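You operate a simulated robot arm through the tools that you are given. There is no shell and no other tool. Be economical: measure what you need, move in short steps, check, and stop when the job is done.

Carry out the task below with a simulated robot arm. There is one attempt and no reset: what you move stays moved.

JOB
Sponge the chips out of the chip drawer and shut it.
Fine: sponge block back. Set down upright: sponge block. What is to be rubbed or washed off counts as gone when no trace of it is left.

Only the result counts: the job must be done as asked and must still hold three seconds after the hand-in. Knocking over, shifting, dropping, spilling or breaking anything else fails it.

ROBOT AND FRAMES
A 5-joint arm with a fingered hand on a trunk, on a base that drives. Base frame: it is fixed to the floor where the robot stands at the start and does not move with it; the origin is under the middle of the robot, x ahead of it, y to its left, z up; the surface under the hand at the start is at about z = 82. Units: cm, rad, N and s.
With the tool pointing down near the work surface it reaches from about 24 to 56 cm from the robot's upright axis, wherever it stands. Its first joint turns from -2.007 to 2.007 rad. Places, roughly: chip drawer [50, 0, 70]; sponge block (8x5x8 cm) [50, 20, 90]. The tool tilts only in the upright plane through the base axis and itself; it spins freely about its own axis. Payload 2.9 kg.
The TCP is the grasp point between the finger pads, 2.2 cm short of the fingertips. In the tool frame z runs along the fingers and y along their closing line. The gripper opens to 12.4 cm. The gripper's body begins 6 cm behind the TCP. The gripper is a hand of 3 fingers: y runs from the thumb to the fingers, the wrist lies at [0, 0, -21.8] in the tool frame, and closing takes about 1.5 s.
Orientation is that of the tool frame in the base frame, as [roll, pitch, yaw] about the fixed x, y, z axes, in that order (R = Rz(yaw) Ry(pitch) Rx(roll)). With the fingers straight down and closing along the base's y, the tool's x points along the base's -x, its y along +y and its z along -z.

CONTROLS
- The arm moves only by the tool jog_arm. Its argument "targets" is one flat list of numbers, 6 for each row, row after row: the shift along the base's x, y, z in units of 30 mm (1.0 is 30 mm), then the turn, a rotation vector about the base's x, y, z in units of 6 degrees (1.0 is 6 degrees). In form: [dx, dy, dz, ax, ay, az, dx, dy, dz, ax, ay, az, ...]. A call has 1 to 20 rows; each row shifts and turns the commanded pose from where the row before left it. "gripper" is the opening, from 0 (shut) to 1 (fully open), set as the call begins (left out, the last holds). A call with a number of a shift or a turn outside -1 to 1 is refused whole. Each row takes 0.2 s and may step no farther than 5 cm and 0.15 rad from the row before; otherwise, or with a gripper value out of range, the whole call is refused. Where a pose cannot be reached the arm comes as near as it can. A force on the tool above 40 N (or 10 N above the force at the start of the call, whichever is more), or a blocked arm, ends the call early, and 0.2 s more pass. The fingers move at their own pace (about 15.3 cm/s each) and stop on an object; they squeeze with about 23 N. The grip force told is the motor's: it shows also when the fingers shut on nothing. Time passes only in rows, and 0.2 s behind the last, so rows that do not move let the fingers close. It gives the time, the measured TCP pose, the force on the tool (base axes), the opening and the grip force at its end, in the units of the frame above (readings bear some noise), with the torque about the TCP (base axes, N m) and any sound that the robot's microphone picked up.
- Cameras (640 x 400 px; columns grow to the right, rows downward): "scene" is now at [1.09, 12.8, 166.26]; the picture's right is [-0.16, -0.99, 0.00], its down [-0.86, 0.14, -0.50] and it looks along [0.49, -0.08, -0.87] (base axes); focal length 249 px, centre (320, 200). "wrist" rides on the gripper at [6.4, -3.7, -7.5] in the tool frame; the picture's right is [0.50, 0.87, 0.00], its down [-0.62, 0.36, -0.70] and it looks along [-0.61, 0.35, 0.71] (tool axes); focal length 230 px, centre (320, 200). There is no depth. A picture from a camera that has moved, and an enlarged one, comes with that camera's place and axes in the base frame and with its lens. The place of the scene camera against the robot may be out by one fixed shift of up to 1.2 cm in any direction.
- grab_frame(camera): a new picture of that camera. It takes no simulated time.
- raise_lower(by): slides the trunk up (or, below 0, down) by that many cm; the arm and the scene camera ride with it, the base frame stays. It gives what a move gives, with no picture.
- roll_base(legs): drives the robot by 1 to 6 legs, each [ahead, left, turn to the left] in cm, cm and rad, along the robot's own axes; the way and the turn of a leg run together, so that a leg with both is an arc; at most 150 cm and 3.142 rad a leg. The arm and the cameras ride along, it lands a little off, and it stops where it bumps. It gives what a move gives.
- curl_fingers(finger1, finger2, thumb_bend): sets how far each is bent, from 0 (flat) to 100 (curled in); at 30 the hand is open as for a grip, at 70 the pads meet at the TCP. One left out holds its place. A second passes; each finger stops where it meets its share of the squeeze, and holds until it gets a number again. A gripper value or a shape takes the hand back. It gives what a move gives, with no picture; readings hold the bend of each and the force on the fingers (four entries, about 0 where the hand has none), thumb and palm.
- hand_shape(shape): the hand has 3 fingers and takes this shape, open, in about a second: jaw (thumb against the fingers, like two jaws); tri (thumb and two fingers); tip (a fingertip pinch); poke (one finger out to press); point (the index stretched); flat (the hand flat); cup (the hand cupped); fist (a fist). The gripper value then closes the fingers along that shape, each until it touches; the sizes above hold for jaw. It gives what a move gives, with no picture.
- head_to(pan, tilt): turns the head with the scene camera to pan (to the left, within 2.705 rad either way) and tilt (down, from -0.506 to 1.204), counted from straight ahead of the robot. It gives what a move gives.
- close_up(camera, box): a new picture of the part [left, top, right, bottom] of that camera's present view, enlarged. It takes no simulated time.
- sign_off(): hands the job in; it is judged then, once.

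Go step by step. Nothing tells you exact positions but the pictures and the camera data: compare them with the known pose of the tool, close in by small moves and look again before you grip or let go. The budget is 120 turns and 90 pictures, counting those below and the enlarged ones. Unless the task says otherwise, let go and move clear before handing in, and close with one line.

The tools are called after "Call:" as name(argument=value, ...) on one line, values as JSON. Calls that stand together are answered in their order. jog_arm: Moves the arm, as the interface text tells. Its arguments: {"type":"object","properties":{"targets":{"type":"array","items":{"type":"number"}},"gripper":{"type":"number"}},"required":["targets"]} The other tools are called the same way: raise_lower (by) slides the trunk up or down; hand_shape (shape) gives the hand a shape; curl_fingers (finger1, finger2, thumb_bend) moves the fingers one by one; roll_base (legs) drives the base; head_to (pan, tilt) turns the head that bears the scene camera; grab_frame (camera) takes a picture; close_up (camera, box) takes an enlarged picture of a part of a camera's view; sign_off () hands the job in.

At the start:

```text
time: 0.0
tcp_pos: [34.34, 17.36, 106.14]
orientation: [-3.142, 0.0, -3.141]
wrist_force: [0.1, 0.4, 0.1]
torque: [0.04, 0.03, 0.04]
grip_width: 12.4
finger_force: 0.1
shape: jaw
bend: [30.0, 30.0, 30.0]
finger forces: [0.0, 0.1, 0.0, 0.0, 0.0, 0.0]
trunk travel left (down, up): [-77.5, 21.5]
robot x, y, heading: [-0.23, 0.39, 0.002]
head pan, tilt: [-0.164, 1.051]
```

scene: 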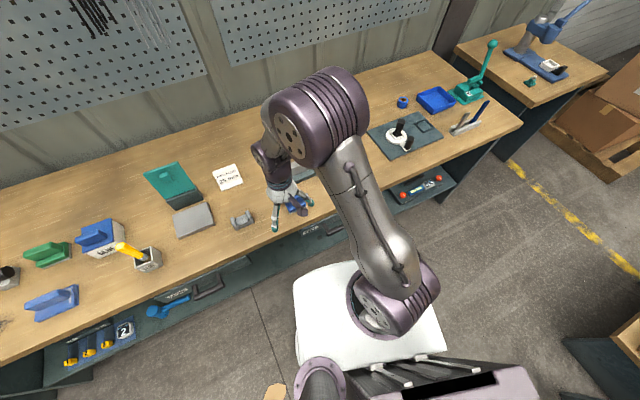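
wrist: 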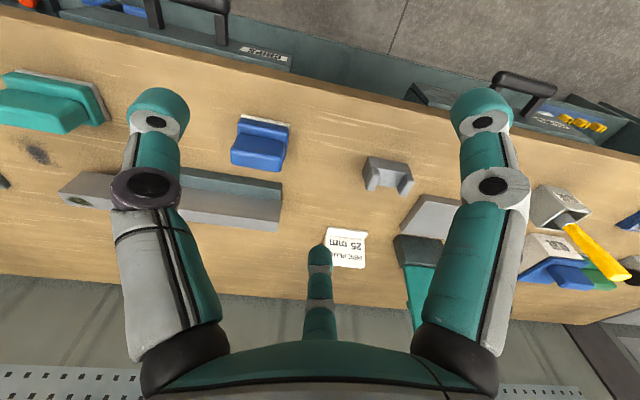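

The bench has drawers below it, and a blue block sits under the hand, with other blocks nearby. I'll look closer to find the chip drawer and the sponge.

Call:
close_up(camera="scene", box=[220, 140, 380, 260])

Call:
close_up(camera="wrist", box=[60, 0, 460, 250])

```text
3.33 times, centred on (300, 200) of scene
camera zoom: at [1.09, 12.8, 166.26], right [-0.16, -0.99, 0.0], down [-0.86, 0.14, -0.5], along [0.49, -0.08, -0.87], focal length 830 px, centre (387, 200)
```

zoom: 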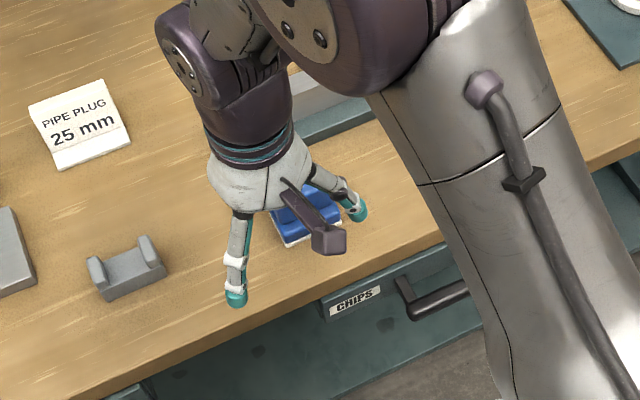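

```text
1.60 times, centred on (260, 125) of wrist
camera zoom: at [27.82, 13.55, 113.71], right [-0.5, 0.87, 0.0], down [0.62, 0.36, 0.7], along [0.61, 0.35, -0.71], focal length 368 px, centre (416, 320)
```

zoom: 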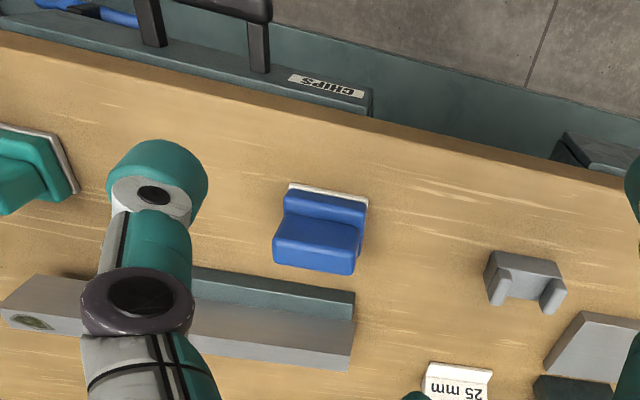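

The chip drawer is the one labelled CHIPS, and the blue block with the white pad near (46,15) is likely the sponge. I'll bring the hand back and right to see the drawer.

Call:
jog_arm(targets=[-0.5, -1, 0, 0, 0, 0, -0.5, -1, 0, 0, 0, 0, -0.5, -1, 0, 0, 0, 0, -0.5, -1, 0, 0, 0, 0, -0.5, -1, 0, 0, 0, 0])

Call:
grab_frame(camera="wrist")

Call:
grab_frame(camera="scene")

```text
time: 1.2
tcp_pos: [27.41, 2.24, 106.48]
orientation: [3.141, -0.001, -3.141]
wrist_force: [-0.2, -0.6, -0.5]
torque: [0.0, -0.03, -0.01]
grip_width: 12.4
finger_force: 0.1
shape: jaw
bend: [30.0, 30.0, 30.0]
finger forces: [0.0, 0.1, 0.0, 0.1, 0.1, 0.0]
out of reach, approached as far as the arm can: row 5
trunk travel left (down, up): [-77.5, 21.5]
robot x, y, heading: [-0.35, 0.1, -0.001]
head pan, tilt: [-0.164, 1.051]
```

```text
85 pictures are left
camera wrist: at [20.99, -1.57, 113.98], right [-0.5, 0.87, 0.0], down [0.62, 0.36, 0.7], along [0.61, 0.35, -0.71], focal length 230 px, centre (320, 200)
```

wrist: 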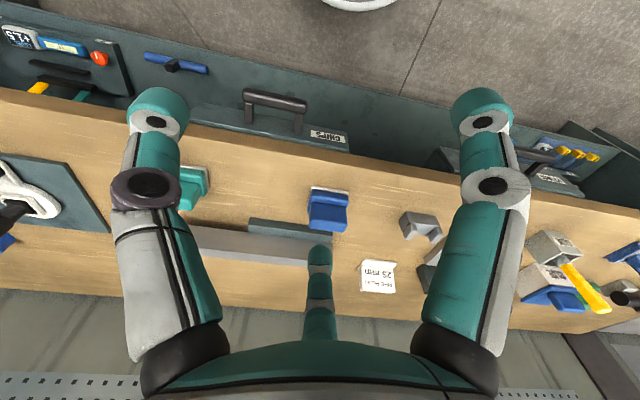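

```text
84 pictures are left
camera scene: at [1.06, 12.65, 166.27], right [-0.16, -0.99, 0.0], down [-0.86, 0.14, -0.5], along [0.49, -0.08, -0.87], focal length 249 px, centre (320, 200)
```

scene: 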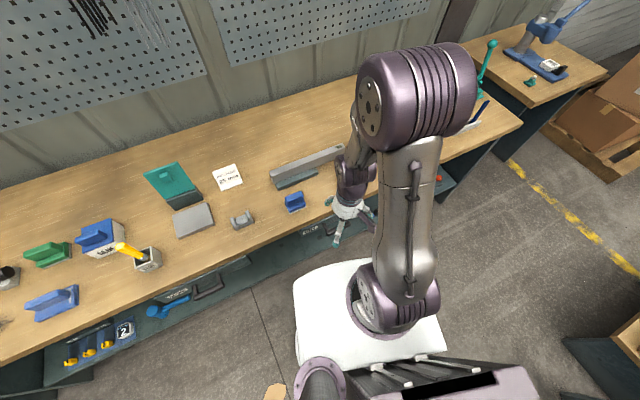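

The chip drawer's front is just under the bench edge with a bar handle at about (39,0,72). I'll zoom in for its details before planning the grip.

Call:
close_up(camera="wrist", box=[180, 60, 380, 185])

Call:
close_up(camera="scene", box=[220, 180, 380, 280])

```text
3.20 times, centred on (280, 122) of wrist
camera zoom: at [20.99, -1.57, 113.98], right [-0.5, 0.87, 0.0], down [0.62, 0.36, 0.7], along [0.61, 0.35, -0.71], focal length 736 px, centre (448, 448)
```

zoom: 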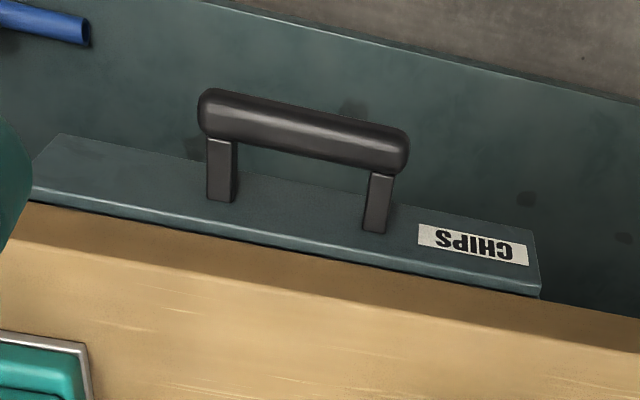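

```text
4.00 times, centred on (300, 230) of scene
camera zoom: at [1.06, 12.65, 166.27], right [-0.16, -0.99, 0.0], down [-0.86, 0.14, -0.5], along [0.49, -0.08, -0.87], focal length 996 px, centre (400, 80)
```

zoom: 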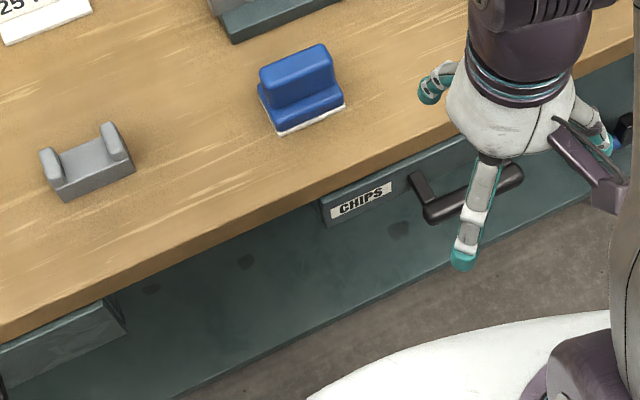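

The bench is turned about 17.6° from my axes: its edge runs along (-0.30, 0.95). The handle's middle is near (37, -0.6, 77). I'll back off and turn to face the drawer squarely.

Call:
roll_base(legs=[[-8.3, -15.2, 0], [0, 0, 0.307]])

Call:
head_to(pan=0.15, tilt=1.1)

Call:
grab_frame(camera="scene")

Call:
grab_frame(camera="wrist")

```text
time: 3.6
tcp_pos: [17.26, -4.74, 106.56]
orientation: [-3.141, -0.001, -2.836]
wrist_force: [0.4, -0.7, 0.9]
torque: [-0.01, -0.03, 0.0]
grip_width: 12.39
finger_force: 0.1
shape: jaw
bend: [30.0, 30.0, 30.0]
finger forces: [0.0, 0.1, 0.0, 0.0, 0.0, 0.0]
trunk travel left (down, up): [-77.5, 21.5]
robot x, y, heading: [-8.06, -15.42, 0.304]
head pan, tilt: [-0.164, 1.051]
```

```text
time: 4.5
tcp_pos: [17.29, -4.72, 106.34]
orientation: [3.141, -0.001, -2.835]
wrist_force: [0.4, 0.2, 0.8]
torque: [0.0, -0.01, 0.0]
grip_width: 12.41
finger_force: 0.2
shape: jaw
bend: [30.0, 30.0, 30.0]
finger forces: [0.0, 0.0, 0.0, 0.0, 0.1, 0.0]
trunk travel left (down, up): [-77.5, 21.5]
robot x, y, heading: [-8.29, -15.37, 0.297]
head pan, tilt: [0.15, 1.1]
```

```text
81 pictures are left
camera scene: at [-12.1, -1.08, 165.94], right [0.44, -0.9, 0.0], down [-0.8, -0.39, -0.45], along [0.41, 0.2, -0.89], focal length 249 px, centre (320, 200)
```

scene: 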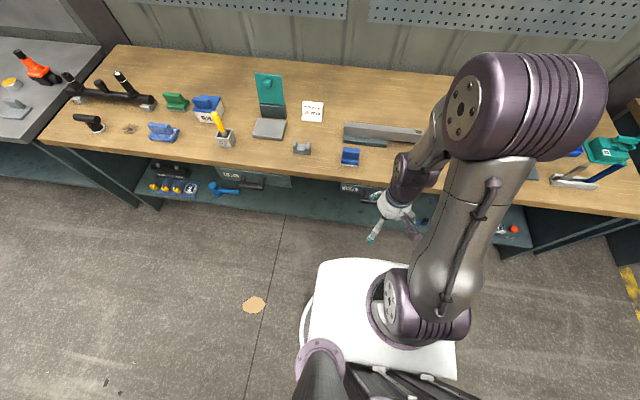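

```text
80 pictures are left
camera wrist: at [12.23, -10.31, 113.98], right [-0.74, 0.68, 0.0], down [0.48, 0.53, 0.7], along [0.47, 0.52, -0.71], focal length 230 px, centre (320, 200)
```

wrist: 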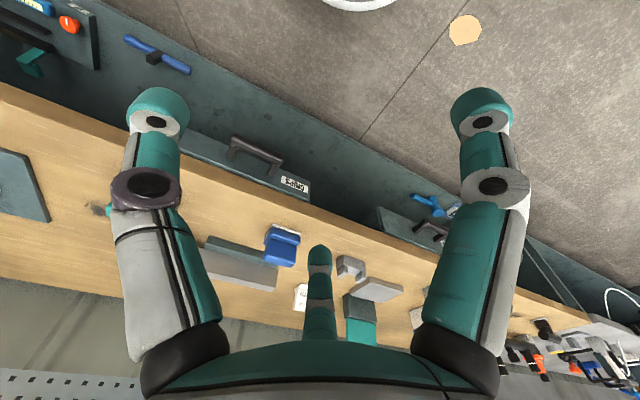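

I now face the bench nearly square. I'll zoom in on the handle from here to triangulate it.

Call:
close_up(camera="wrist", box=[180, 90, 340, 190])

Call:
close_up(camera="scene", box=[300, 130, 460, 230])

```text
4.00 times, centred on (260, 140) of wrist
camera zoom: at [12.23, -10.31, 113.98], right [-0.74, 0.68, 0.0], down [0.48, 0.53, 0.7], along [0.47, 0.52, -0.71], focal length 920 px, centre (560, 440)
```

zoom: 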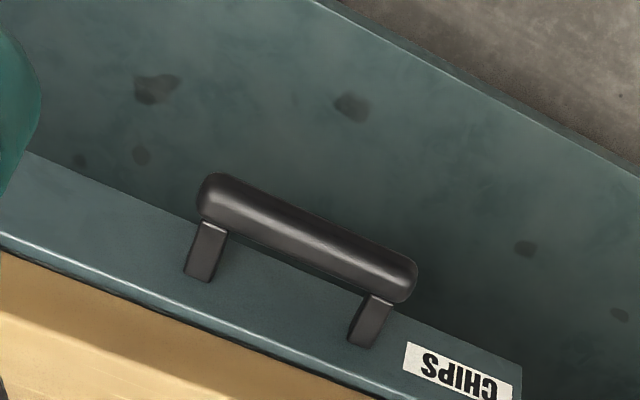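

```text
4.00 times, centred on (380, 180) of scene
camera zoom: at [-12.1, -1.08, 165.94], right [0.44, -0.9, 0.0], down [-0.8, -0.39, -0.45], along [0.41, 0.2, -0.89], focal length 996 px, centre (80, 280)
```

zoom: 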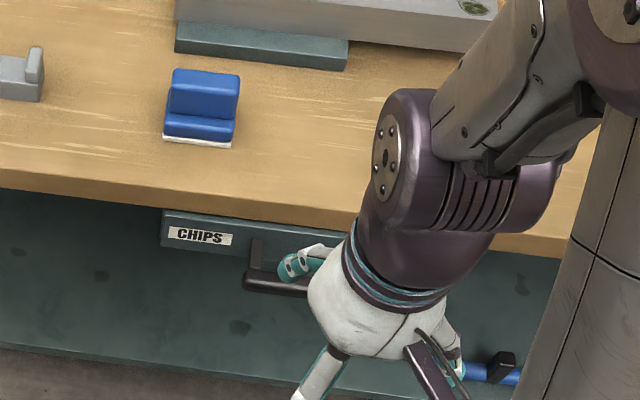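

The handle bar's middle is near (38.2, -0.4, 74.6), about 48.6 cm ahead of my axis, and it stands roughly 5 cm off the drawer front. I'll back off 10 cm and spin the hand so it closes upright. Then I'll tilt it forward.

Call:
roll_base(legs=[[-10, 0, 0]])

Call:
jog_arm(targets=[0.478, 0.147, 0, 0, 0, -1, 0.478, 0.147, 0, 0, 0, -1, 0.478, 0.147, 0, 0, 0, -1, 0.478, 0.147, 0, 0, 0, -1, 0.478, 0.147, 0, 0, 0, -1, 0.478, 0.147, 0, 0, 0, -1, 0.478, 0.147, 0, 0, 0, -1, 0.478, 0.147, 0, 0, 0, -1, 0.478, 0.147, 0, 0, 0, -1, 0.478, 0.147, 0, 0, 0, -1, 0, 0, 0, 0, 0, -1, 0, 0, 0, 0, 0, -1, 0, 0, 0, 0, 0, -1, 0, 0, 0, 0, 0, -1, 0, 0, 0, 0, 0, -1], gripper=0.45)

Call:
jog_arm(targets=[0, 0, 0, 0.293, -0.956, 0, 0, 0, 0, 0.293, -0.956, 0, 0, 0, 0, 0.293, -0.956, 0, 0, 0, 0, 0.293, -0.956, 0, 0, 0, 0, 0.293, -0.956, 0, 0, 0, 0, 0.293, -0.956, 0, 0, 0, 0, 0.293, -0.956, 0, 0, 0, 0, 0.293, -0.956, 0, 0, 0, 0, 0.293, -0.956, 0, 0, 0, 0, 0.293, -0.956, 0, 0, 0, 0, 0.293, -0.956, 0, 0, 0, 0, 0.293, -0.956, 0])

```text
time: 5.6
tcp_pos: [7.97, -7.73, 106.44]
orientation: [-3.141, -0.003, -2.837]
wrist_force: [0.4, -0.3, -0.3]
torque: [-0.02, -0.01, -0.02]
grip_width: 12.38
finger_force: 0.1
shape: jaw
bend: [30.0, 30.0, 30.0]
finger forces: [0.1, 0.1, 0.1, 0.0, 0.1, 0.0]
trunk travel left (down, up): [-77.5, 21.5]
robot x, y, heading: [-17.72, -17.89, 0.307]
head pan, tilt: [0.15, 1.1]
```

```text
time: 8.8
tcp_pos: [22.33, -3.19, 106.54]
orientation: [-3.141, 0.0, 1.872]
wrist_force: [-0.5, 0.7, -0.5]
torque: [-0.02, 0.02, 0.0]
grip_width: 5.63
finger_force: 0.1
shape: jaw
bend: [39.0, 39.0, 70.0]
finger forces: [0.1, 0.0, 0.0, 0.0, 0.0, 0.1]
trunk travel left (down, up): [-77.5, 21.5]
robot x, y, heading: [-17.66, -17.96, 0.309]
head pan, tilt: [0.15, 1.1]
```

```text
time: 11.4
tcp_pos: [26.46, -4.5, 105.74]
orientation: [1.883, 0.006, 1.871]
wrist_force: [0.4, -0.3, -0.6]
torque: [-0.03, -0.04, -0.03]
grip_width: 5.62
finger_force: 0.1
shape: jaw
bend: [39.0, 39.0, 70.0]
finger forces: [0.0, 0.0, 0.0, 0.1, 0.1, 0.0]
out of reach, approached as far as the arm can: row 3, 4, 6, 7, 8, 9, 10
trunk travel left (down, up): [-77.5, 21.5]
robot x, y, heading: [-17.26, -18.31, 0.304]
head pan, tilt: [0.15, 1.1]
```

The hand is tilted 72° forward and about 12 cm short of the handle. I'll lower the trunk to near handle height and look.

Call:
raise_lower(by=-29)

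Call:
grab_frame(camera="wrist")

Call:
grab_frame(camera="scene")

```text
time: 14.3
tcp_pos: [26.49, -4.43, 76.69]
orientation: [1.883, 0.008, 1.874]
wrist_force: [0.3, 0.4, 0.2]
torque: [0.01, -0.05, 0.03]
grip_width: 5.6
finger_force: 0.0
shape: jaw
bend: [39.0, 39.0, 70.0]
finger forces: [0.1, 0.0, 0.0, 0.1, 0.1, 0.1]
trunk travel left (down, up): [-48.5, 50.5]
robot x, y, heading: [-17.5, -18.11, 0.308]
head pan, tilt: [0.15, 1.1]
```

```text
77 pictures are left
camera wrist: at [16.64, -1.0, 75.55], right [0.1, 0.56, 0.82], down [-0.35, -0.75, 0.56], along [0.93, -0.35, 0.12], focal length 230 px, centre (320, 200)
```

wrist: 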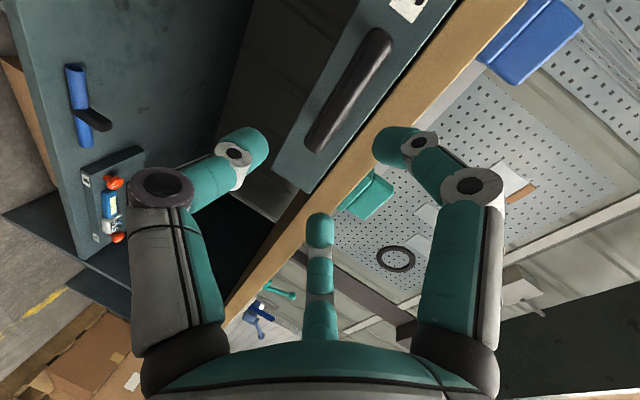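

```text
76 pictures are left
camera scene: at [-21.39, -3.99, 136.94], right [0.44, -0.9, 0.0], down [-0.8, -0.39, -0.45], along [0.41, 0.2, -0.89], focal length 249 px, centre (320, 200)
```

scene: 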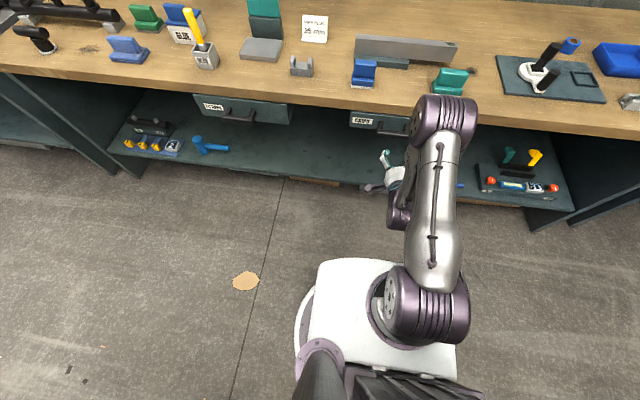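

The bar is centred near z = 74.8, and the thumb and fingers straddle it. I'll lower 1.9 cm and drive ahead 8 cm, then check again.

Call:
raise_lower(by=-1.8)

Call:
roll_base(legs=[[7.5, 0, 0]])

Call:
grab_frame(camera="wrist")

```text
time: 15.0
tcp_pos: [26.57, -4.59, 75.03]
orientation: [1.885, 0.005, 1.873]
wrist_force: [0.3, -0.2, -0.3]
torque: [0.01, -0.01, -0.04]
grip_width: 5.62
finger_force: 0.0
shape: jaw
bend: [39.0, 39.0, 70.0]
finger forces: [0.0, 0.0, 0.1, 0.0, 0.1, 0.1]
trunk travel left (down, up): [-46.7, 52.3]
robot x, y, heading: [-17.66, -18.1, 0.302]
head pan, tilt: [0.15, 1.1]
```

```text
time: 16.0
tcp_pos: [33.68, -2.28, 74.83]
orientation: [1.885, 0.007, 1.873]
wrist_force: [0.4, -0.6, -0.3]
torque: [0.0, 0.0, 0.02]
grip_width: 5.61
finger_force: 0.0
shape: jaw
bend: [39.0, 39.0, 70.0]
finger forces: [0.1, 0.0, 0.0, 0.0, 0.1, 0.0]
trunk travel left (down, up): [-46.7, 52.3]
robot x, y, heading: [-10.3, -16.08, 0.303]
head pan, tilt: [0.15, 1.1]
```

```text
75 pictures are left
camera wrist: at [23.73, 1.26, 73.71], right [0.11, 0.56, 0.82], down [-0.35, -0.75, 0.56], along [0.93, -0.35, 0.12], focal length 230 px, centre (320, 200)
```

wrist: 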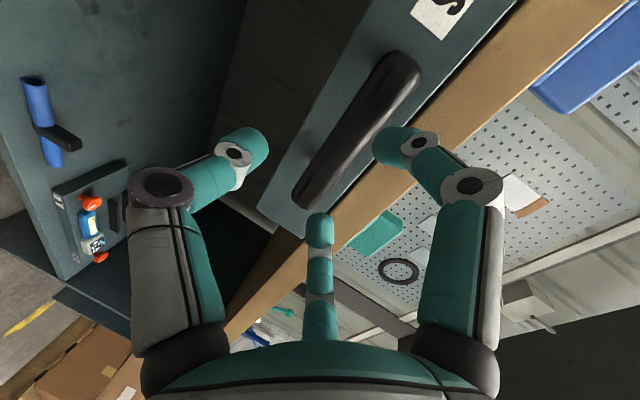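

The bar lies between thumb and fingers and ahead of the TCP by about 4.7 cm. I'll go ahead a further 4.2 cm and look.

Call:
roll_base(legs=[[4.4, 0, 0]])

Call:
grab_frame(camera="wrist")

```text
time: 16.9
tcp_pos: [37.83, -0.96, 74.9]
orientation: [1.885, 0.006, 1.873]
wrist_force: [-0.2, 0.4, 0.7]
torque: [0.0, -0.01, 0.01]
grip_width: 5.63
finger_force: 0.0
shape: jaw
bend: [39.0, 38.0, 70.0]
finger forces: [0.5, 0.5, 0.1, 0.1, 0.0, 0.0]
trunk travel left (down, up): [-46.7, 52.3]
robot x, y, heading: [-6.0, -14.58, 0.306]
head pan, tilt: [0.15, 1.1]
```

```text
74 pictures are left
camera wrist: at [27.95, 2.6, 73.71], right [0.1, 0.56, 0.82], down [-0.35, -0.75, 0.56], along [0.93, -0.35, 0.12], focal length 230 px, centre (320, 200)
```

wrist: 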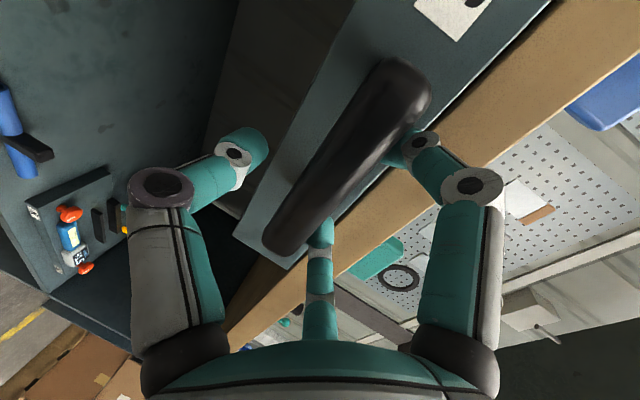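

The bar is inside the hand, with the fingers already touching it. I'll close the grip.

Call:
jog_arm(targets=[0, 0, 0, 0, 0, 0, 0, 0, 0, 0, 0, 0, 0, 0, 0, 0, 0, 0, 0, 0, 0, 0, 0, 0, 0, 0, 0, 0, 0, 0, 0, 0, 0, 0, 0, 0, 0, 0, 0, 0, 0, 0, 0, 0, 0, 0, 0, 0], gripper=0)

Call:
grab_frame(camera="wrist")

```text
time: 18.7
tcp_pos: [37.97, -0.92, 74.88]
orientation: [1.887, 0.008, 1.873]
wrist_force: [-2.3, -0.6, -17.7]
torque: [-0.03, 0.11, -0.01]
grip_width: 0.64
finger_force: 23.0
shape: jaw
bend: [80.0, 79.0, 62.0]
finger forces: [8.4, 8.9, 0.0, 0.0, 34.9, 0.0]
trunk travel left (down, up): [-46.7, 52.3]
robot x, y, heading: [-5.91, -14.29, 0.305]
head pan, tilt: [0.15, 1.1]
```

```text
73 pictures are left
camera wrist: at [27.99, 2.61, 73.64], right [0.11, 0.56, 0.82], down [-0.35, -0.75, 0.56], along [0.93, -0.35, 0.12], focal length 230 px, centre (320, 200)
```

wrist: 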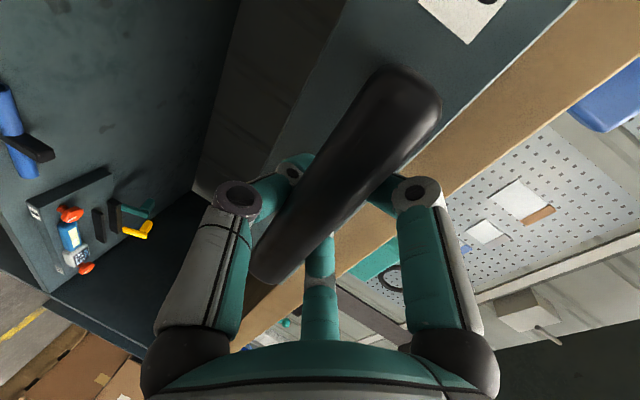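

The fingers have wrapped behind the bar like a hook. I'll pull by driving back 8 cm first.

Call:
roll_base(legs=[[-8, 0, 0]])

Call:
grab_frame(camera="scene")

Call:
grab_frame(camera="wrist")

```text
time: 19.8
tcp_pos: [30.3, -3.37, 74.92]
orientation: [1.886, 0.008, 1.875]
wrist_force: [1.1, -2.4, -19.6]
torque: [-0.04, 0.06, 0.0]
grip_width: 0.61
finger_force: 23.0
shape: jaw
bend: [80.0, 79.0, 61.0]
finger forces: [7.8, 8.0, 0.0, 0.1, 34.9, 0.1]
trunk travel left (down, up): [-46.7, 52.3]
robot x, y, heading: [-13.69, -17.32, 0.308]
head pan, tilt: [0.15, 1.1]
```

```text
72 pictures are left
camera scene: at [-17.44, -2.81, 135.14], right [0.44, -0.9, 0.0], down [-0.8, -0.39, -0.45], along [0.41, 0.2, -0.89], focal length 249 px, centre (320, 200)
```

scene: 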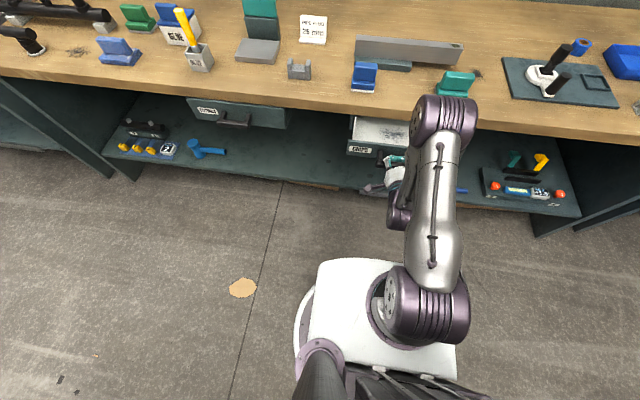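

```text
71 pictures are left
camera wrist: at [20.46, 0.25, 73.66], right [0.11, 0.56, 0.82], down [-0.35, -0.75, 0.56], along [0.93, -0.34, 0.12], focal length 230 px, centre (320, 200)
```

wrist: 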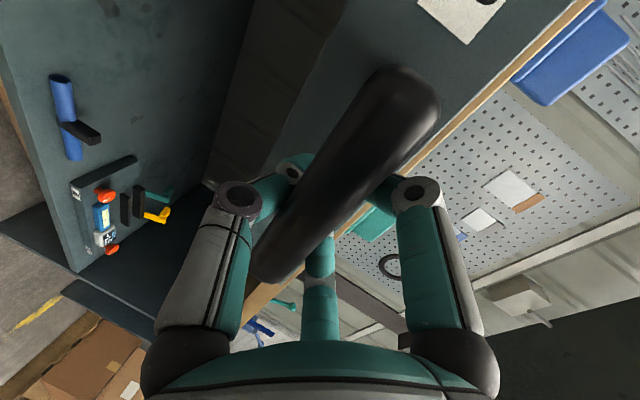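

The drawer is sliding out nicely. I'll keep pulling in steps and watch the force.

Call:
roll_base(legs=[[-7, 0, 0]])

Call:
grab_frame(camera="scene")

```text
time: 20.8
tcp_pos: [23.75, -5.32, 74.89]
orientation: [1.889, 0.005, 1.877]
wrist_force: [1.3, -4.9, -17.2]
torque: [-0.04, 0.14, 0.02]
grip_width: 0.59
finger_force: 23.5
shape: jaw
bend: [80.0, 79.0, 61.0]
finger forces: [9.9, 9.4, 0.1, 0.0, 36.2, 0.0]
trunk travel left (down, up): [-46.7, 52.3]
robot x, y, heading: [-20.3, -18.76, 0.311]
head pan, tilt: [0.15, 1.1]
```

```text
70 pictures are left
camera scene: at [-24.1, -4.98, 135.14], right [0.44, -0.9, 0.0], down [-0.8, -0.39, -0.45], along [0.41, 0.2, -0.89], focal length 249 px, centre (320, 200)
```

scene: 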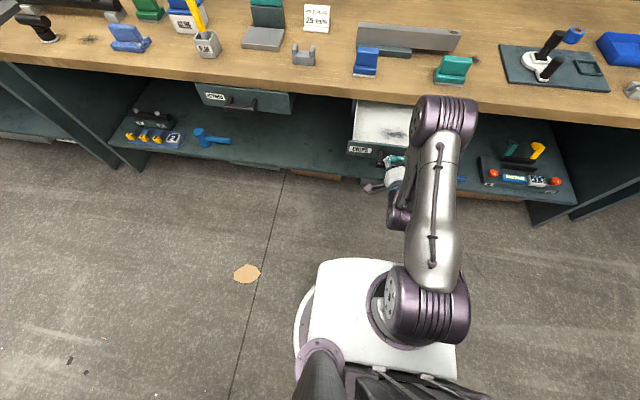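

Call:
roll_base(legs=[[-6, 0, 0]])

Call:
close_up(camera="scene", box=[320, 70, 480, 170])

```text
time: 21.7
tcp_pos: [20.27, -6.33, 74.93]
orientation: [1.879, 0.006, 1.874]
wrist_force: [12.4, 3.3, -5.4]
torque: [-0.02, 0.01, -0.01]
grip_width: 0.42
finger_force: 22.9
shape: jaw
bend: [79.0, 79.0, 58.0]
finger forces: [14.7, 15.7, 0.0, 0.0, 36.3, 0.0]
trunk travel left (down, up): [-46.7, 52.3]
robot x, y, heading: [-24.26, -19.97, 0.308]
head pan, tilt: [0.15, 1.1]
stopped in leg 1: the force on the tool passed its limit at 73 N (the readings are from after the stop); the commanded pose is now the measured one
```

```text
4.00 times, centred on (400, 120) of scene
camera zoom: at [-27.71, -6.03, 135.14], right [0.44, -0.9, 0.0], down [-0.8, -0.39, -0.45], along [0.41, 0.2, -0.89], focal length 996 px, centre (0, 520)
```

zoom: 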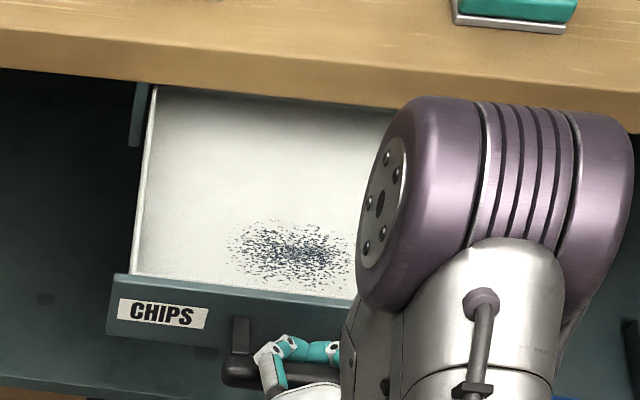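

The drawer is fully out (about 18.5 cm) and the chip patch shows on its white floor near the front. I'll release the handle and back straight away.

Call:
jog_arm(targets=[0, 0, 0, 0, 0, 0, 0, 0, 0, 0, 0, 0, 0, 0, 0, 0, 0, 0, 0, 0, 0, 0, 0, 0, 0, 0, 0, 0, 0, 0, 0, 0, 0, 0, 0, 0], gripper=0.45)

Call:
close_up(camera="wrist", box=[160, 40, 480, 240])

```text
time: 23.1
tcp_pos: [20.06, -6.59, 75.02]
orientation: [1.878, 0.007, 1.873]
wrist_force: [0.3, -0.2, -0.3]
torque: [0.01, 0.0, 0.01]
grip_width: 5.53
finger_force: 0.1
shape: jaw
bend: [39.0, 39.0, 70.0]
finger forces: [0.1, 0.0, 0.0, 0.1, 0.0, 0.0]
trunk travel left (down, up): [-46.7, 52.3]
robot x, y, heading: [-24.07, -20.32, 0.307]
head pan, tilt: [0.15, 1.1]
```

```text
2.00 times, centred on (320, 140) of wrist
camera zoom: at [10.21, -2.99, 73.76], right [0.1, 0.56, 0.82], down [-0.35, -0.75, 0.56], along [0.93, -0.34, 0.12], focal length 460 px, centre (320, 320)
```

zoom: 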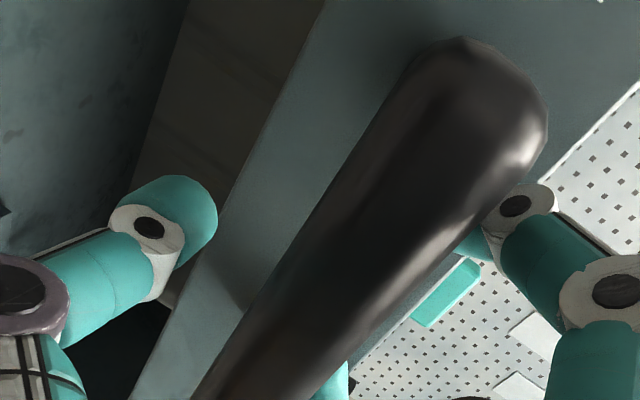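

The hand is open around the bar. I'll rise 0.7 cm so the fingers stay clear, then back away 16 cm and raise the trunk.

Call:
raise_lower(by=0.7)

Call:
roll_base(legs=[[-14, 0, 0]])

Call:
raise_lower(by=34)

Call:
grab_frame(camera="scene")

```text
time: 23.7
tcp_pos: [20.09, -6.59, 75.68]
orientation: [1.878, 0.007, 1.874]
wrist_force: [1.0, -0.1, 0.1]
torque: [-0.02, -0.01, -0.01]
grip_width: 5.53
finger_force: 0.0
shape: jaw
bend: [39.0, 39.0, 70.0]
finger forces: [0.0, 0.0, 0.1, 0.0, 0.0, 0.1]
trunk travel left (down, up): [-47.4, 51.6]
robot x, y, heading: [-23.89, -20.37, 0.308]
head pan, tilt: [0.15, 1.1]
```

```text
time: 25.0
tcp_pos: [6.86, -10.6, 75.81]
orientation: [1.875, 0.006, 1.878]
wrist_force: [-0.4, 0.0, -0.6]
torque: [0.02, -0.03, 0.03]
grip_width: 5.54
finger_force: 0.0
shape: jaw
bend: [39.0, 39.0, 70.0]
finger forces: [0.0, 0.0, 0.0, 0.1, 0.0, 0.1]
trunk travel left (down, up): [-47.4, 51.6]
robot x, y, heading: [-37.67, -24.66, 0.311]
head pan, tilt: [0.15, 1.1]
```

```text
time: 28.3
tcp_pos: [6.92, -10.56, 109.75]
orientation: [1.879, 0.007, 1.876]
wrist_force: [-0.5, -0.1, 0.5]
torque: [0.02, -0.01, 0.03]
grip_width: 5.57
finger_force: 0.0
shape: jaw
bend: [39.0, 39.0, 70.0]
finger forces: [0.0, 0.1, 0.0, 0.0, 0.1, 0.1]
trunk travel left (down, up): [-81.4, 17.6]
robot x, y, heading: [-37.45, -24.6, 0.306]
head pan, tilt: [0.15, 1.1]
```

```text
67 pictures are left
camera scene: at [-41.19, -10.31, 169.84], right [0.44, -0.9, 0.0], down [-0.8, -0.4, -0.45], along [0.41, 0.2, -0.89], focal length 249 px, centre (320, 200)
```

scene: 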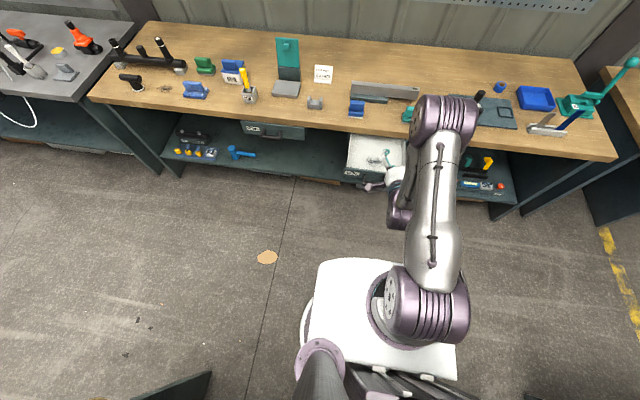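

The drawer stands open and clear. Now I'll straighten the hand to point down while I'm still away from the bench.

Call:
jog_arm(targets=[0, 0, 0, -0.303, 0.953, 0, 0, 0, 0, -0.303, 0.953, 0, 0, 0, 0, -0.303, 0.953, 0, 0, 0, 0, -0.303, 0.953, 0, 0, 0, 0, -0.303, 0.953, 0, 0, 0, 0, -0.303, 0.953, 0, 0, 0, 0, -0.303, 0.953, 0, 0, 0, 0, -0.303, 0.953, 0, 0, 0, 0, -0.303, 0.953, 0, 0, 0, 0, -0.303, 0.953, 0, 0, 0, 0, -0.303, 0.953, 0, 0, 0, 0, -0.303, 0.953, 0], gripper=0.7)

Call:
roll_base(legs=[[28, 10, 0]])

Call:
grab_frame(camera="wrist")

Call:
grab_frame(camera="scene")

```text
time: 30.9
tcp_pos: [6.92, -10.68, 109.67]
orientation: [3.136, -0.001, 1.885]
wrist_force: [0.2, -0.8, 0.3]
torque: [-0.02, -0.01, -0.03]
grip_width: 8.67
finger_force: 0.0
shape: jaw
bend: [29.0, 29.0, 74.0]
finger forces: [0.0, 0.0, 0.1, 0.0, 0.1, 0.0]
trunk travel left (down, up): [-81.4, 17.6]
robot x, y, heading: [-37.31, -24.79, 0.308]
head pan, tilt: [0.15, 1.1]
```

```text
time: 32.9
tcp_pos: [30.09, 7.29, 109.9]
orientation: [3.133, 0.0, 1.881]
wrist_force: [0.0, 0.3, -0.5]
torque: [0.01, 0.02, 0.0]
grip_width: 8.66
finger_force: 0.0
shape: jaw
bend: [29.0, 29.0, 74.0]
finger forces: [0.0, 0.0, 0.0, 0.0, 0.0, 0.1]
trunk travel left (down, up): [-81.4, 17.6]
robot x, y, heading: [-13.96, -6.38, 0.309]
head pan, tilt: [0.15, 1.1]
```

```text
66 pictures are left
camera wrist: at [24.63, 12.23, 117.23], right [0.67, 0.74, 0.01], down [0.52, -0.48, 0.7], along [0.52, -0.47, -0.71], focal length 230 px, centre (320, 200)
```

wrist: 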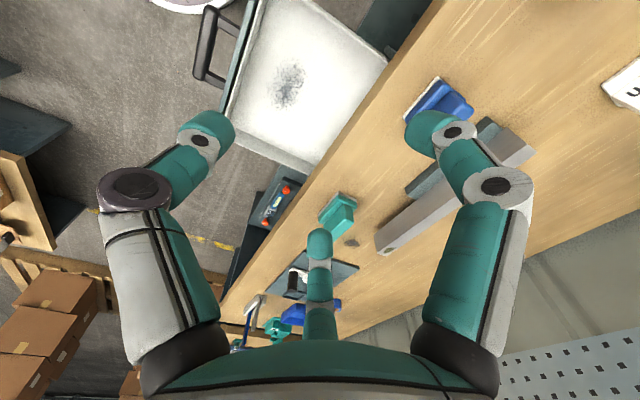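

```text
65 pictures are left
camera scene: at [-17.86, 7.82, 169.84], right [0.44, -0.9, 0.0], down [-0.8, -0.39, -0.45], along [0.41, 0.2, -0.89], focal length 249 px, centre (320, 200)
```

scene: 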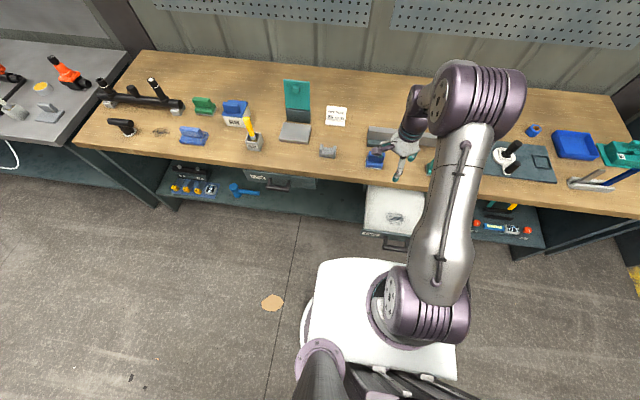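

I can see the whole drawer interior with the chip patch near (33,-3), and the blue sponge. I'll zoom in on both.

Call:
close_up(camera="wrist", box=[380, 40, 540, 140])

Call:
close_up(camera="wrist", box=[180, 0, 420, 150])

Call:
close_up(camera="scene", box=[310, 110, 470, 210])

```text
4.00 times, centred on (460, 90) of wrist
camera zoom: at [24.63, 12.23, 117.23], right [0.67, 0.74, 0.01], down [0.52, -0.48, 0.7], along [0.52, -0.47, -0.71], focal length 920 px, centre (-240, 640)
```

zoom: 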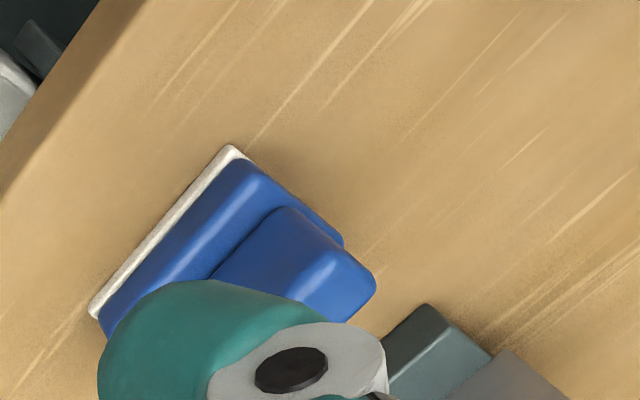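

```text
2.67 times, centred on (300, 75) of wrist
camera zoom: at [24.63, 12.23, 117.23], right [0.67, 0.74, 0.01], down [0.52, -0.48, 0.7], along [0.52, -0.47, -0.71], focal length 614 px, centre (373, 533)
```

zoom: 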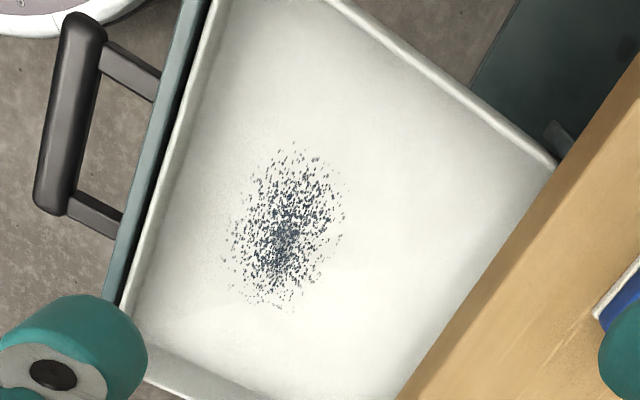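

```text
4.00 times, centred on (390, 160) of scene
camera zoom: at [-17.86, 7.82, 169.84], right [0.44, -0.9, 0.0], down [-0.8, -0.39, -0.45], along [0.41, 0.2, -0.89], focal length 996 px, centre (40, 360)
```

zoom: 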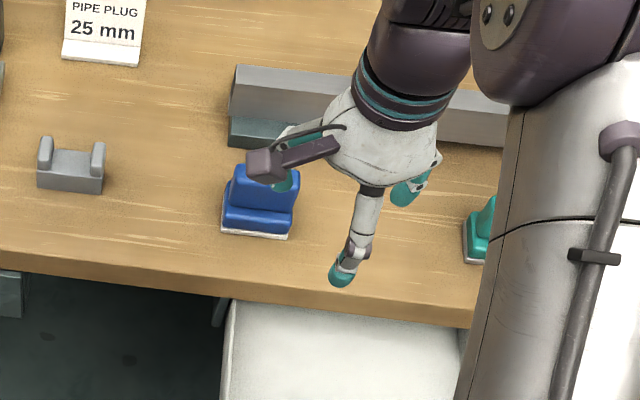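

The sponge is aligned with the bench, its ridge running along the bench with a low step on my side. Its centre is near 49 cm along the bench normal. I'll drive ahead 13 cm and left 2 cm, then look down at it.

Call:
roll_base(legs=[[13, 2.2, 0]])

Call:
grab_frame(camera="wrist")

Call:
close_up(camera="scene", box=[310, 140, 470, 240])

```text
time: 34.2
tcp_pos: [42.21, 13.79, 109.79]
orientation: [3.134, 0.0, 1.883]
wrist_force: [-0.2, -0.4, -0.3]
torque: [-0.01, 0.02, 0.0]
grip_width: 8.69
finger_force: 0.0
shape: jaw
bend: [29.0, 29.0, 74.0]
finger forces: [0.0, 0.1, 0.1, 0.0, 0.0, 0.0]
trunk travel left (down, up): [-81.4, 17.6]
robot x, y, heading: [-2.02, -0.0, 0.313]
head pan, tilt: [0.15, 1.1]
```

```text
61 pictures are left
camera wrist: at [36.58, 18.49, 117.25], right [0.67, 0.74, 0.01], down [0.53, -0.48, 0.7], along [0.53, -0.47, -0.71], focal length 230 px, centre (320, 200)
```

wrist: 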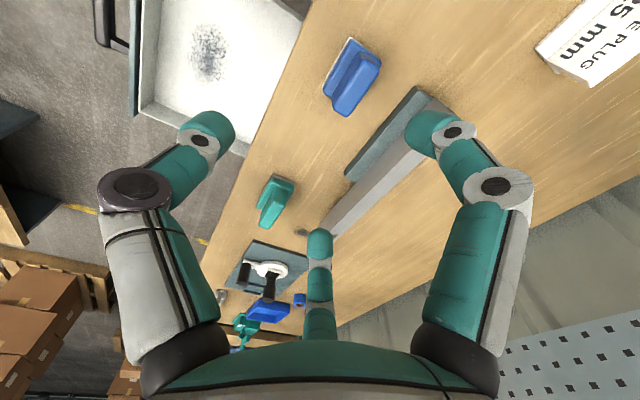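

```text
4.00 times, centred on (390, 190) of scene
camera zoom: at [-5.91, 13.93, 169.84], right [0.44, -0.9, 0.0], down [-0.8, -0.4, -0.45], along [0.41, 0.2, -0.89], focal length 996 px, centre (40, 240)
```

zoom: 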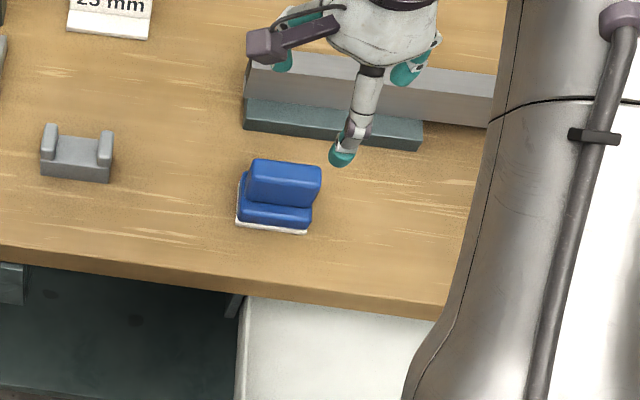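

The whole sponge is now visible. I'll zoom in for its exact place.

Call:
close_up(camera="wrist", box=[310, 25, 406, 125])

```text
4.00 times, centred on (358, 75) of wrist
camera zoom: at [36.58, 18.49, 117.25], right [0.67, 0.74, 0.01], down [0.53, -0.48, 0.7], along [0.53, -0.47, -0.71], focal length 920 px, centre (168, 700)
```

zoom: 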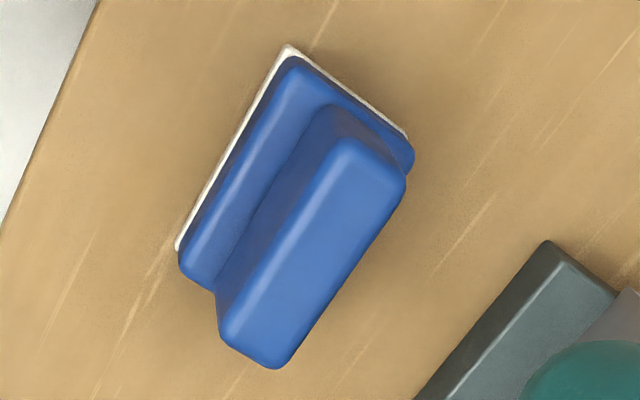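

The sponge centre is about (46.9, 15.2), and its centred ridge is about 2.7 cm thick with the top near z 90. I'll move over it and come down part-way.

Call:
jog_arm(targets=[0.77, 0.235, 0, 0, 0, 0, 0.77, 0.235, 0, 0, 0, 0, 0, 0, -1, 0, 0, 0, 0, 0, -1, 0, 0, 0, 0, 0, -1, 0, 0, 0, 0, 0, -1, 0, 0, 0, 0, 0, -0.8, 0, 0, 0], gripper=0.6)

Call:
grab_frame(camera="wrist")

Call:
close_up(camera="scene", box=[310, 140, 470, 240])

```text
time: 35.8
tcp_pos: [46.77, 15.06, 95.4]
orientation: [3.135, 0.0, 1.885]
wrist_force: [-0.6, -0.2, -0.2]
torque: [-0.01, -0.01, -0.02]
grip_width: 7.51
finger_force: 0.1
shape: jaw
bend: [32.0, 32.0, 70.0]
finger forces: [0.0, 0.0, 0.1, 0.0, 0.0, 0.1]
trunk travel left (down, up): [-81.4, 17.6]
robot x, y, heading: [-1.94, -0.17, 0.309]
head pan, tilt: [0.15, 1.1]
```

```text
58 pictures are left
camera wrist: at [41.24, 19.93, 102.84], right [0.67, 0.74, 0.01], down [0.53, -0.48, 0.7], along [0.53, -0.47, -0.71], focal length 230 px, centre (320, 200)
```

wrist: 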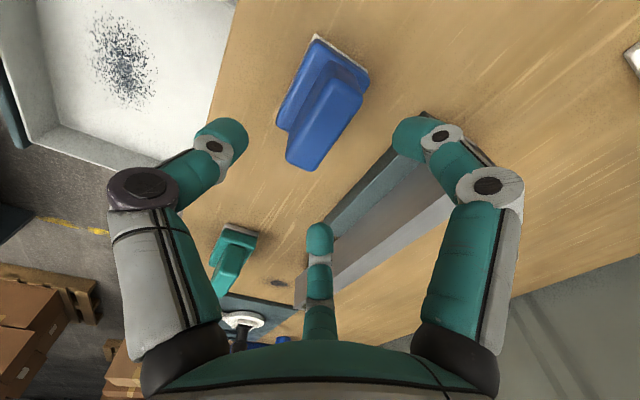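

```text
4.00 times, centred on (390, 190) of scene
camera zoom: at [-5.78, 13.98, 169.84], right [0.44, -0.9, 0.0], down [-0.8, -0.4, -0.45], along [0.41, 0.2, -0.89], focal length 996 px, centre (40, 240)
```

zoom: 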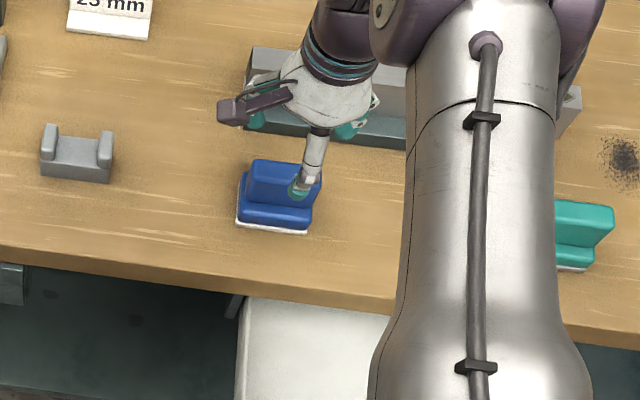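

The hand is centred over the ridge. I'll descend to z ≈ 88 and close.

Call:
jog_arm(targets=[0.02, 0.06, -0.9, 0, 0, 0, 0, 0, -0.8, 0, 0, 0, 0, 0, -0.75, 0, 0, 0, 0, 0, 0, 0, 0, 0])

Call:
close_up(camera="wrist", box=[160, 60, 480, 260])

```text
time: 36.8
tcp_pos: [46.94, 15.01, 88.13]
orientation: [3.134, 0.001, 1.885]
wrist_force: [0.3, -0.7, 0.7]
torque: [-0.01, 0.03, -0.01]
grip_width: 7.47
finger_force: 0.1
shape: jaw
bend: [32.0, 32.0, 70.0]
finger forces: [0.1, 0.0, 0.1, 0.0, 0.0, 0.0]
trunk travel left (down, up): [-81.4, 17.6]
robot x, y, heading: [-1.73, -0.03, 0.309]
head pan, tilt: [0.15, 1.1]
```

```text
2.00 times, centred on (320, 160) of wrist
camera zoom: at [41.35, 19.9, 95.6], right [0.67, 0.74, 0.01], down [0.53, -0.48, 0.7], along [0.53, -0.47, -0.71], focal length 460 px, centre (320, 280)
```

zoom: 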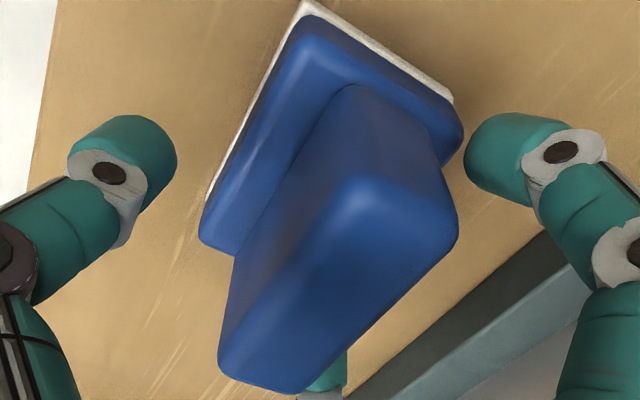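

The ridge sits between thumb and fingers. I'll lower 0.5 cm and close.

Call:
jog_arm(targets=[0, 0, -0.17, 0, 0, 0, 0, 0, 0, 0, 0, 0, 0, 0, 0, 0, 0, 0, 0, 0, 0, 0, 0, 0, 0, 0, 0, 0, 0, 0, 0, 0, 0, 0, 0, 0, 0, 0, 0, 0, 0, 0, 0, 0, 0, 0, 0, 0, 0, 0, 0, 0, 0, 0], gripper=0)

Call:
grab_frame(camera="wrist")

Call:
close_up(camera="scene", box=[310, 140, 470, 240])

```text
time: 38.8
tcp_pos: [46.9, 15.07, 87.6]
orientation: [3.136, 0.0, 1.885]
wrist_force: [3.7, 2.1, 11.1]
torque: [-0.07, 0.17, 0.02]
grip_width: 3.0
finger_force: 23.2
shape: jaw
bend: [77.0, 77.0, 70.0]
finger forces: [18.3, 18.4, 0.0, 0.1, 32.1, 0.0]
trunk travel left (down, up): [-81.4, 17.6]
robot x, y, heading: [-1.85, -0.26, 0.313]
head pan, tilt: [0.15, 1.1]
```

```text
55 pictures are left
camera wrist: at [41.31, 19.96, 95.13], right [0.67, 0.74, 0.01], down [0.52, -0.48, 0.7], along [0.53, -0.47, -0.71], focal length 230 px, centre (320, 200)
```

wrist: 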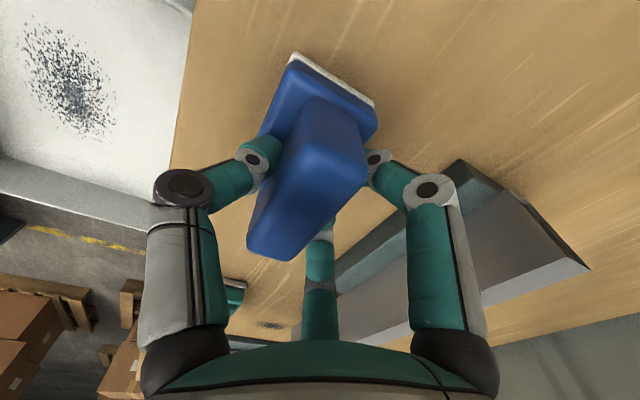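

```text
4.00 times, centred on (390, 190) of scene
camera zoom: at [-5.91, 13.94, 169.84], right [0.44, -0.9, 0.0], down [-0.8, -0.4, -0.45], along [0.41, 0.2, -0.89], focal length 996 px, centre (40, 240)
```

zoom: 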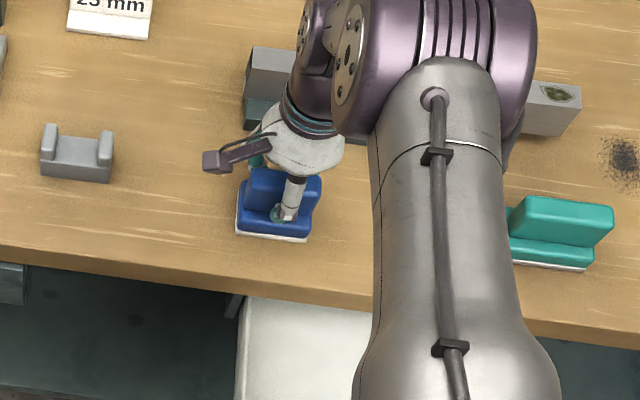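

The sponge is gripped on its 3 cm ridge at TCP (46.9, 15.1, 87.6), so its pad bottom is about 5.6 cm below the TCP. I'll lift it.

Call:
jog_arm(targets=[0, 0, 0.5, 0, 0, 0, 0, 0, 0.8, 0, 0, 0, 0, 0, 1, 0, 0, 0, 0, 0, 1, 0, 0, 0, 0, 0, 1, 0, 0, 0, 0, 0, 0, 0, 0, 0])

Call:
grab_frame(camera="wrist")

```text
time: 40.2
tcp_pos: [46.73, 15.25, 100.27]
orientation: [3.135, -0.001, 1.885]
wrist_force: [0.2, 0.6, -1.6]
torque: [0.0, -0.01, 0.01]
grip_width: 2.71
finger_force: 23.2
shape: jaw
bend: [78.0, 78.0, 70.0]
finger forces: [16.0, 16.0, 0.0, 0.0, 32.2, 0.0]
trunk travel left (down, up): [-81.4, 17.6]
robot x, y, heading: [-1.85, -0.06, 0.315]
head pan, tilt: [0.15, 1.1]
```

```text
53 pictures are left
camera wrist: at [41.13, 20.05, 107.89], right [0.67, 0.74, 0.01], down [0.53, -0.48, 0.7], along [0.53, -0.47, -0.71], focal length 230 px, centre (320, 200)
```

wrist: 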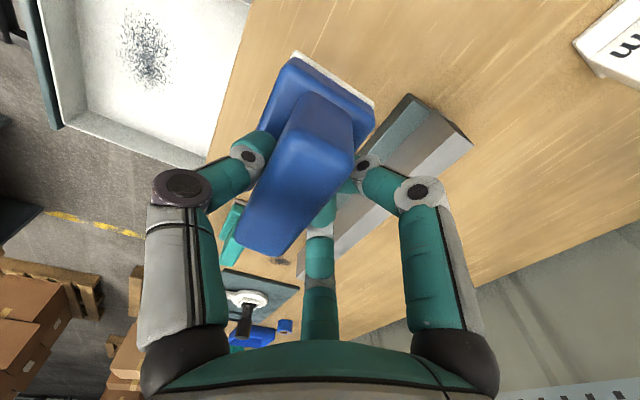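

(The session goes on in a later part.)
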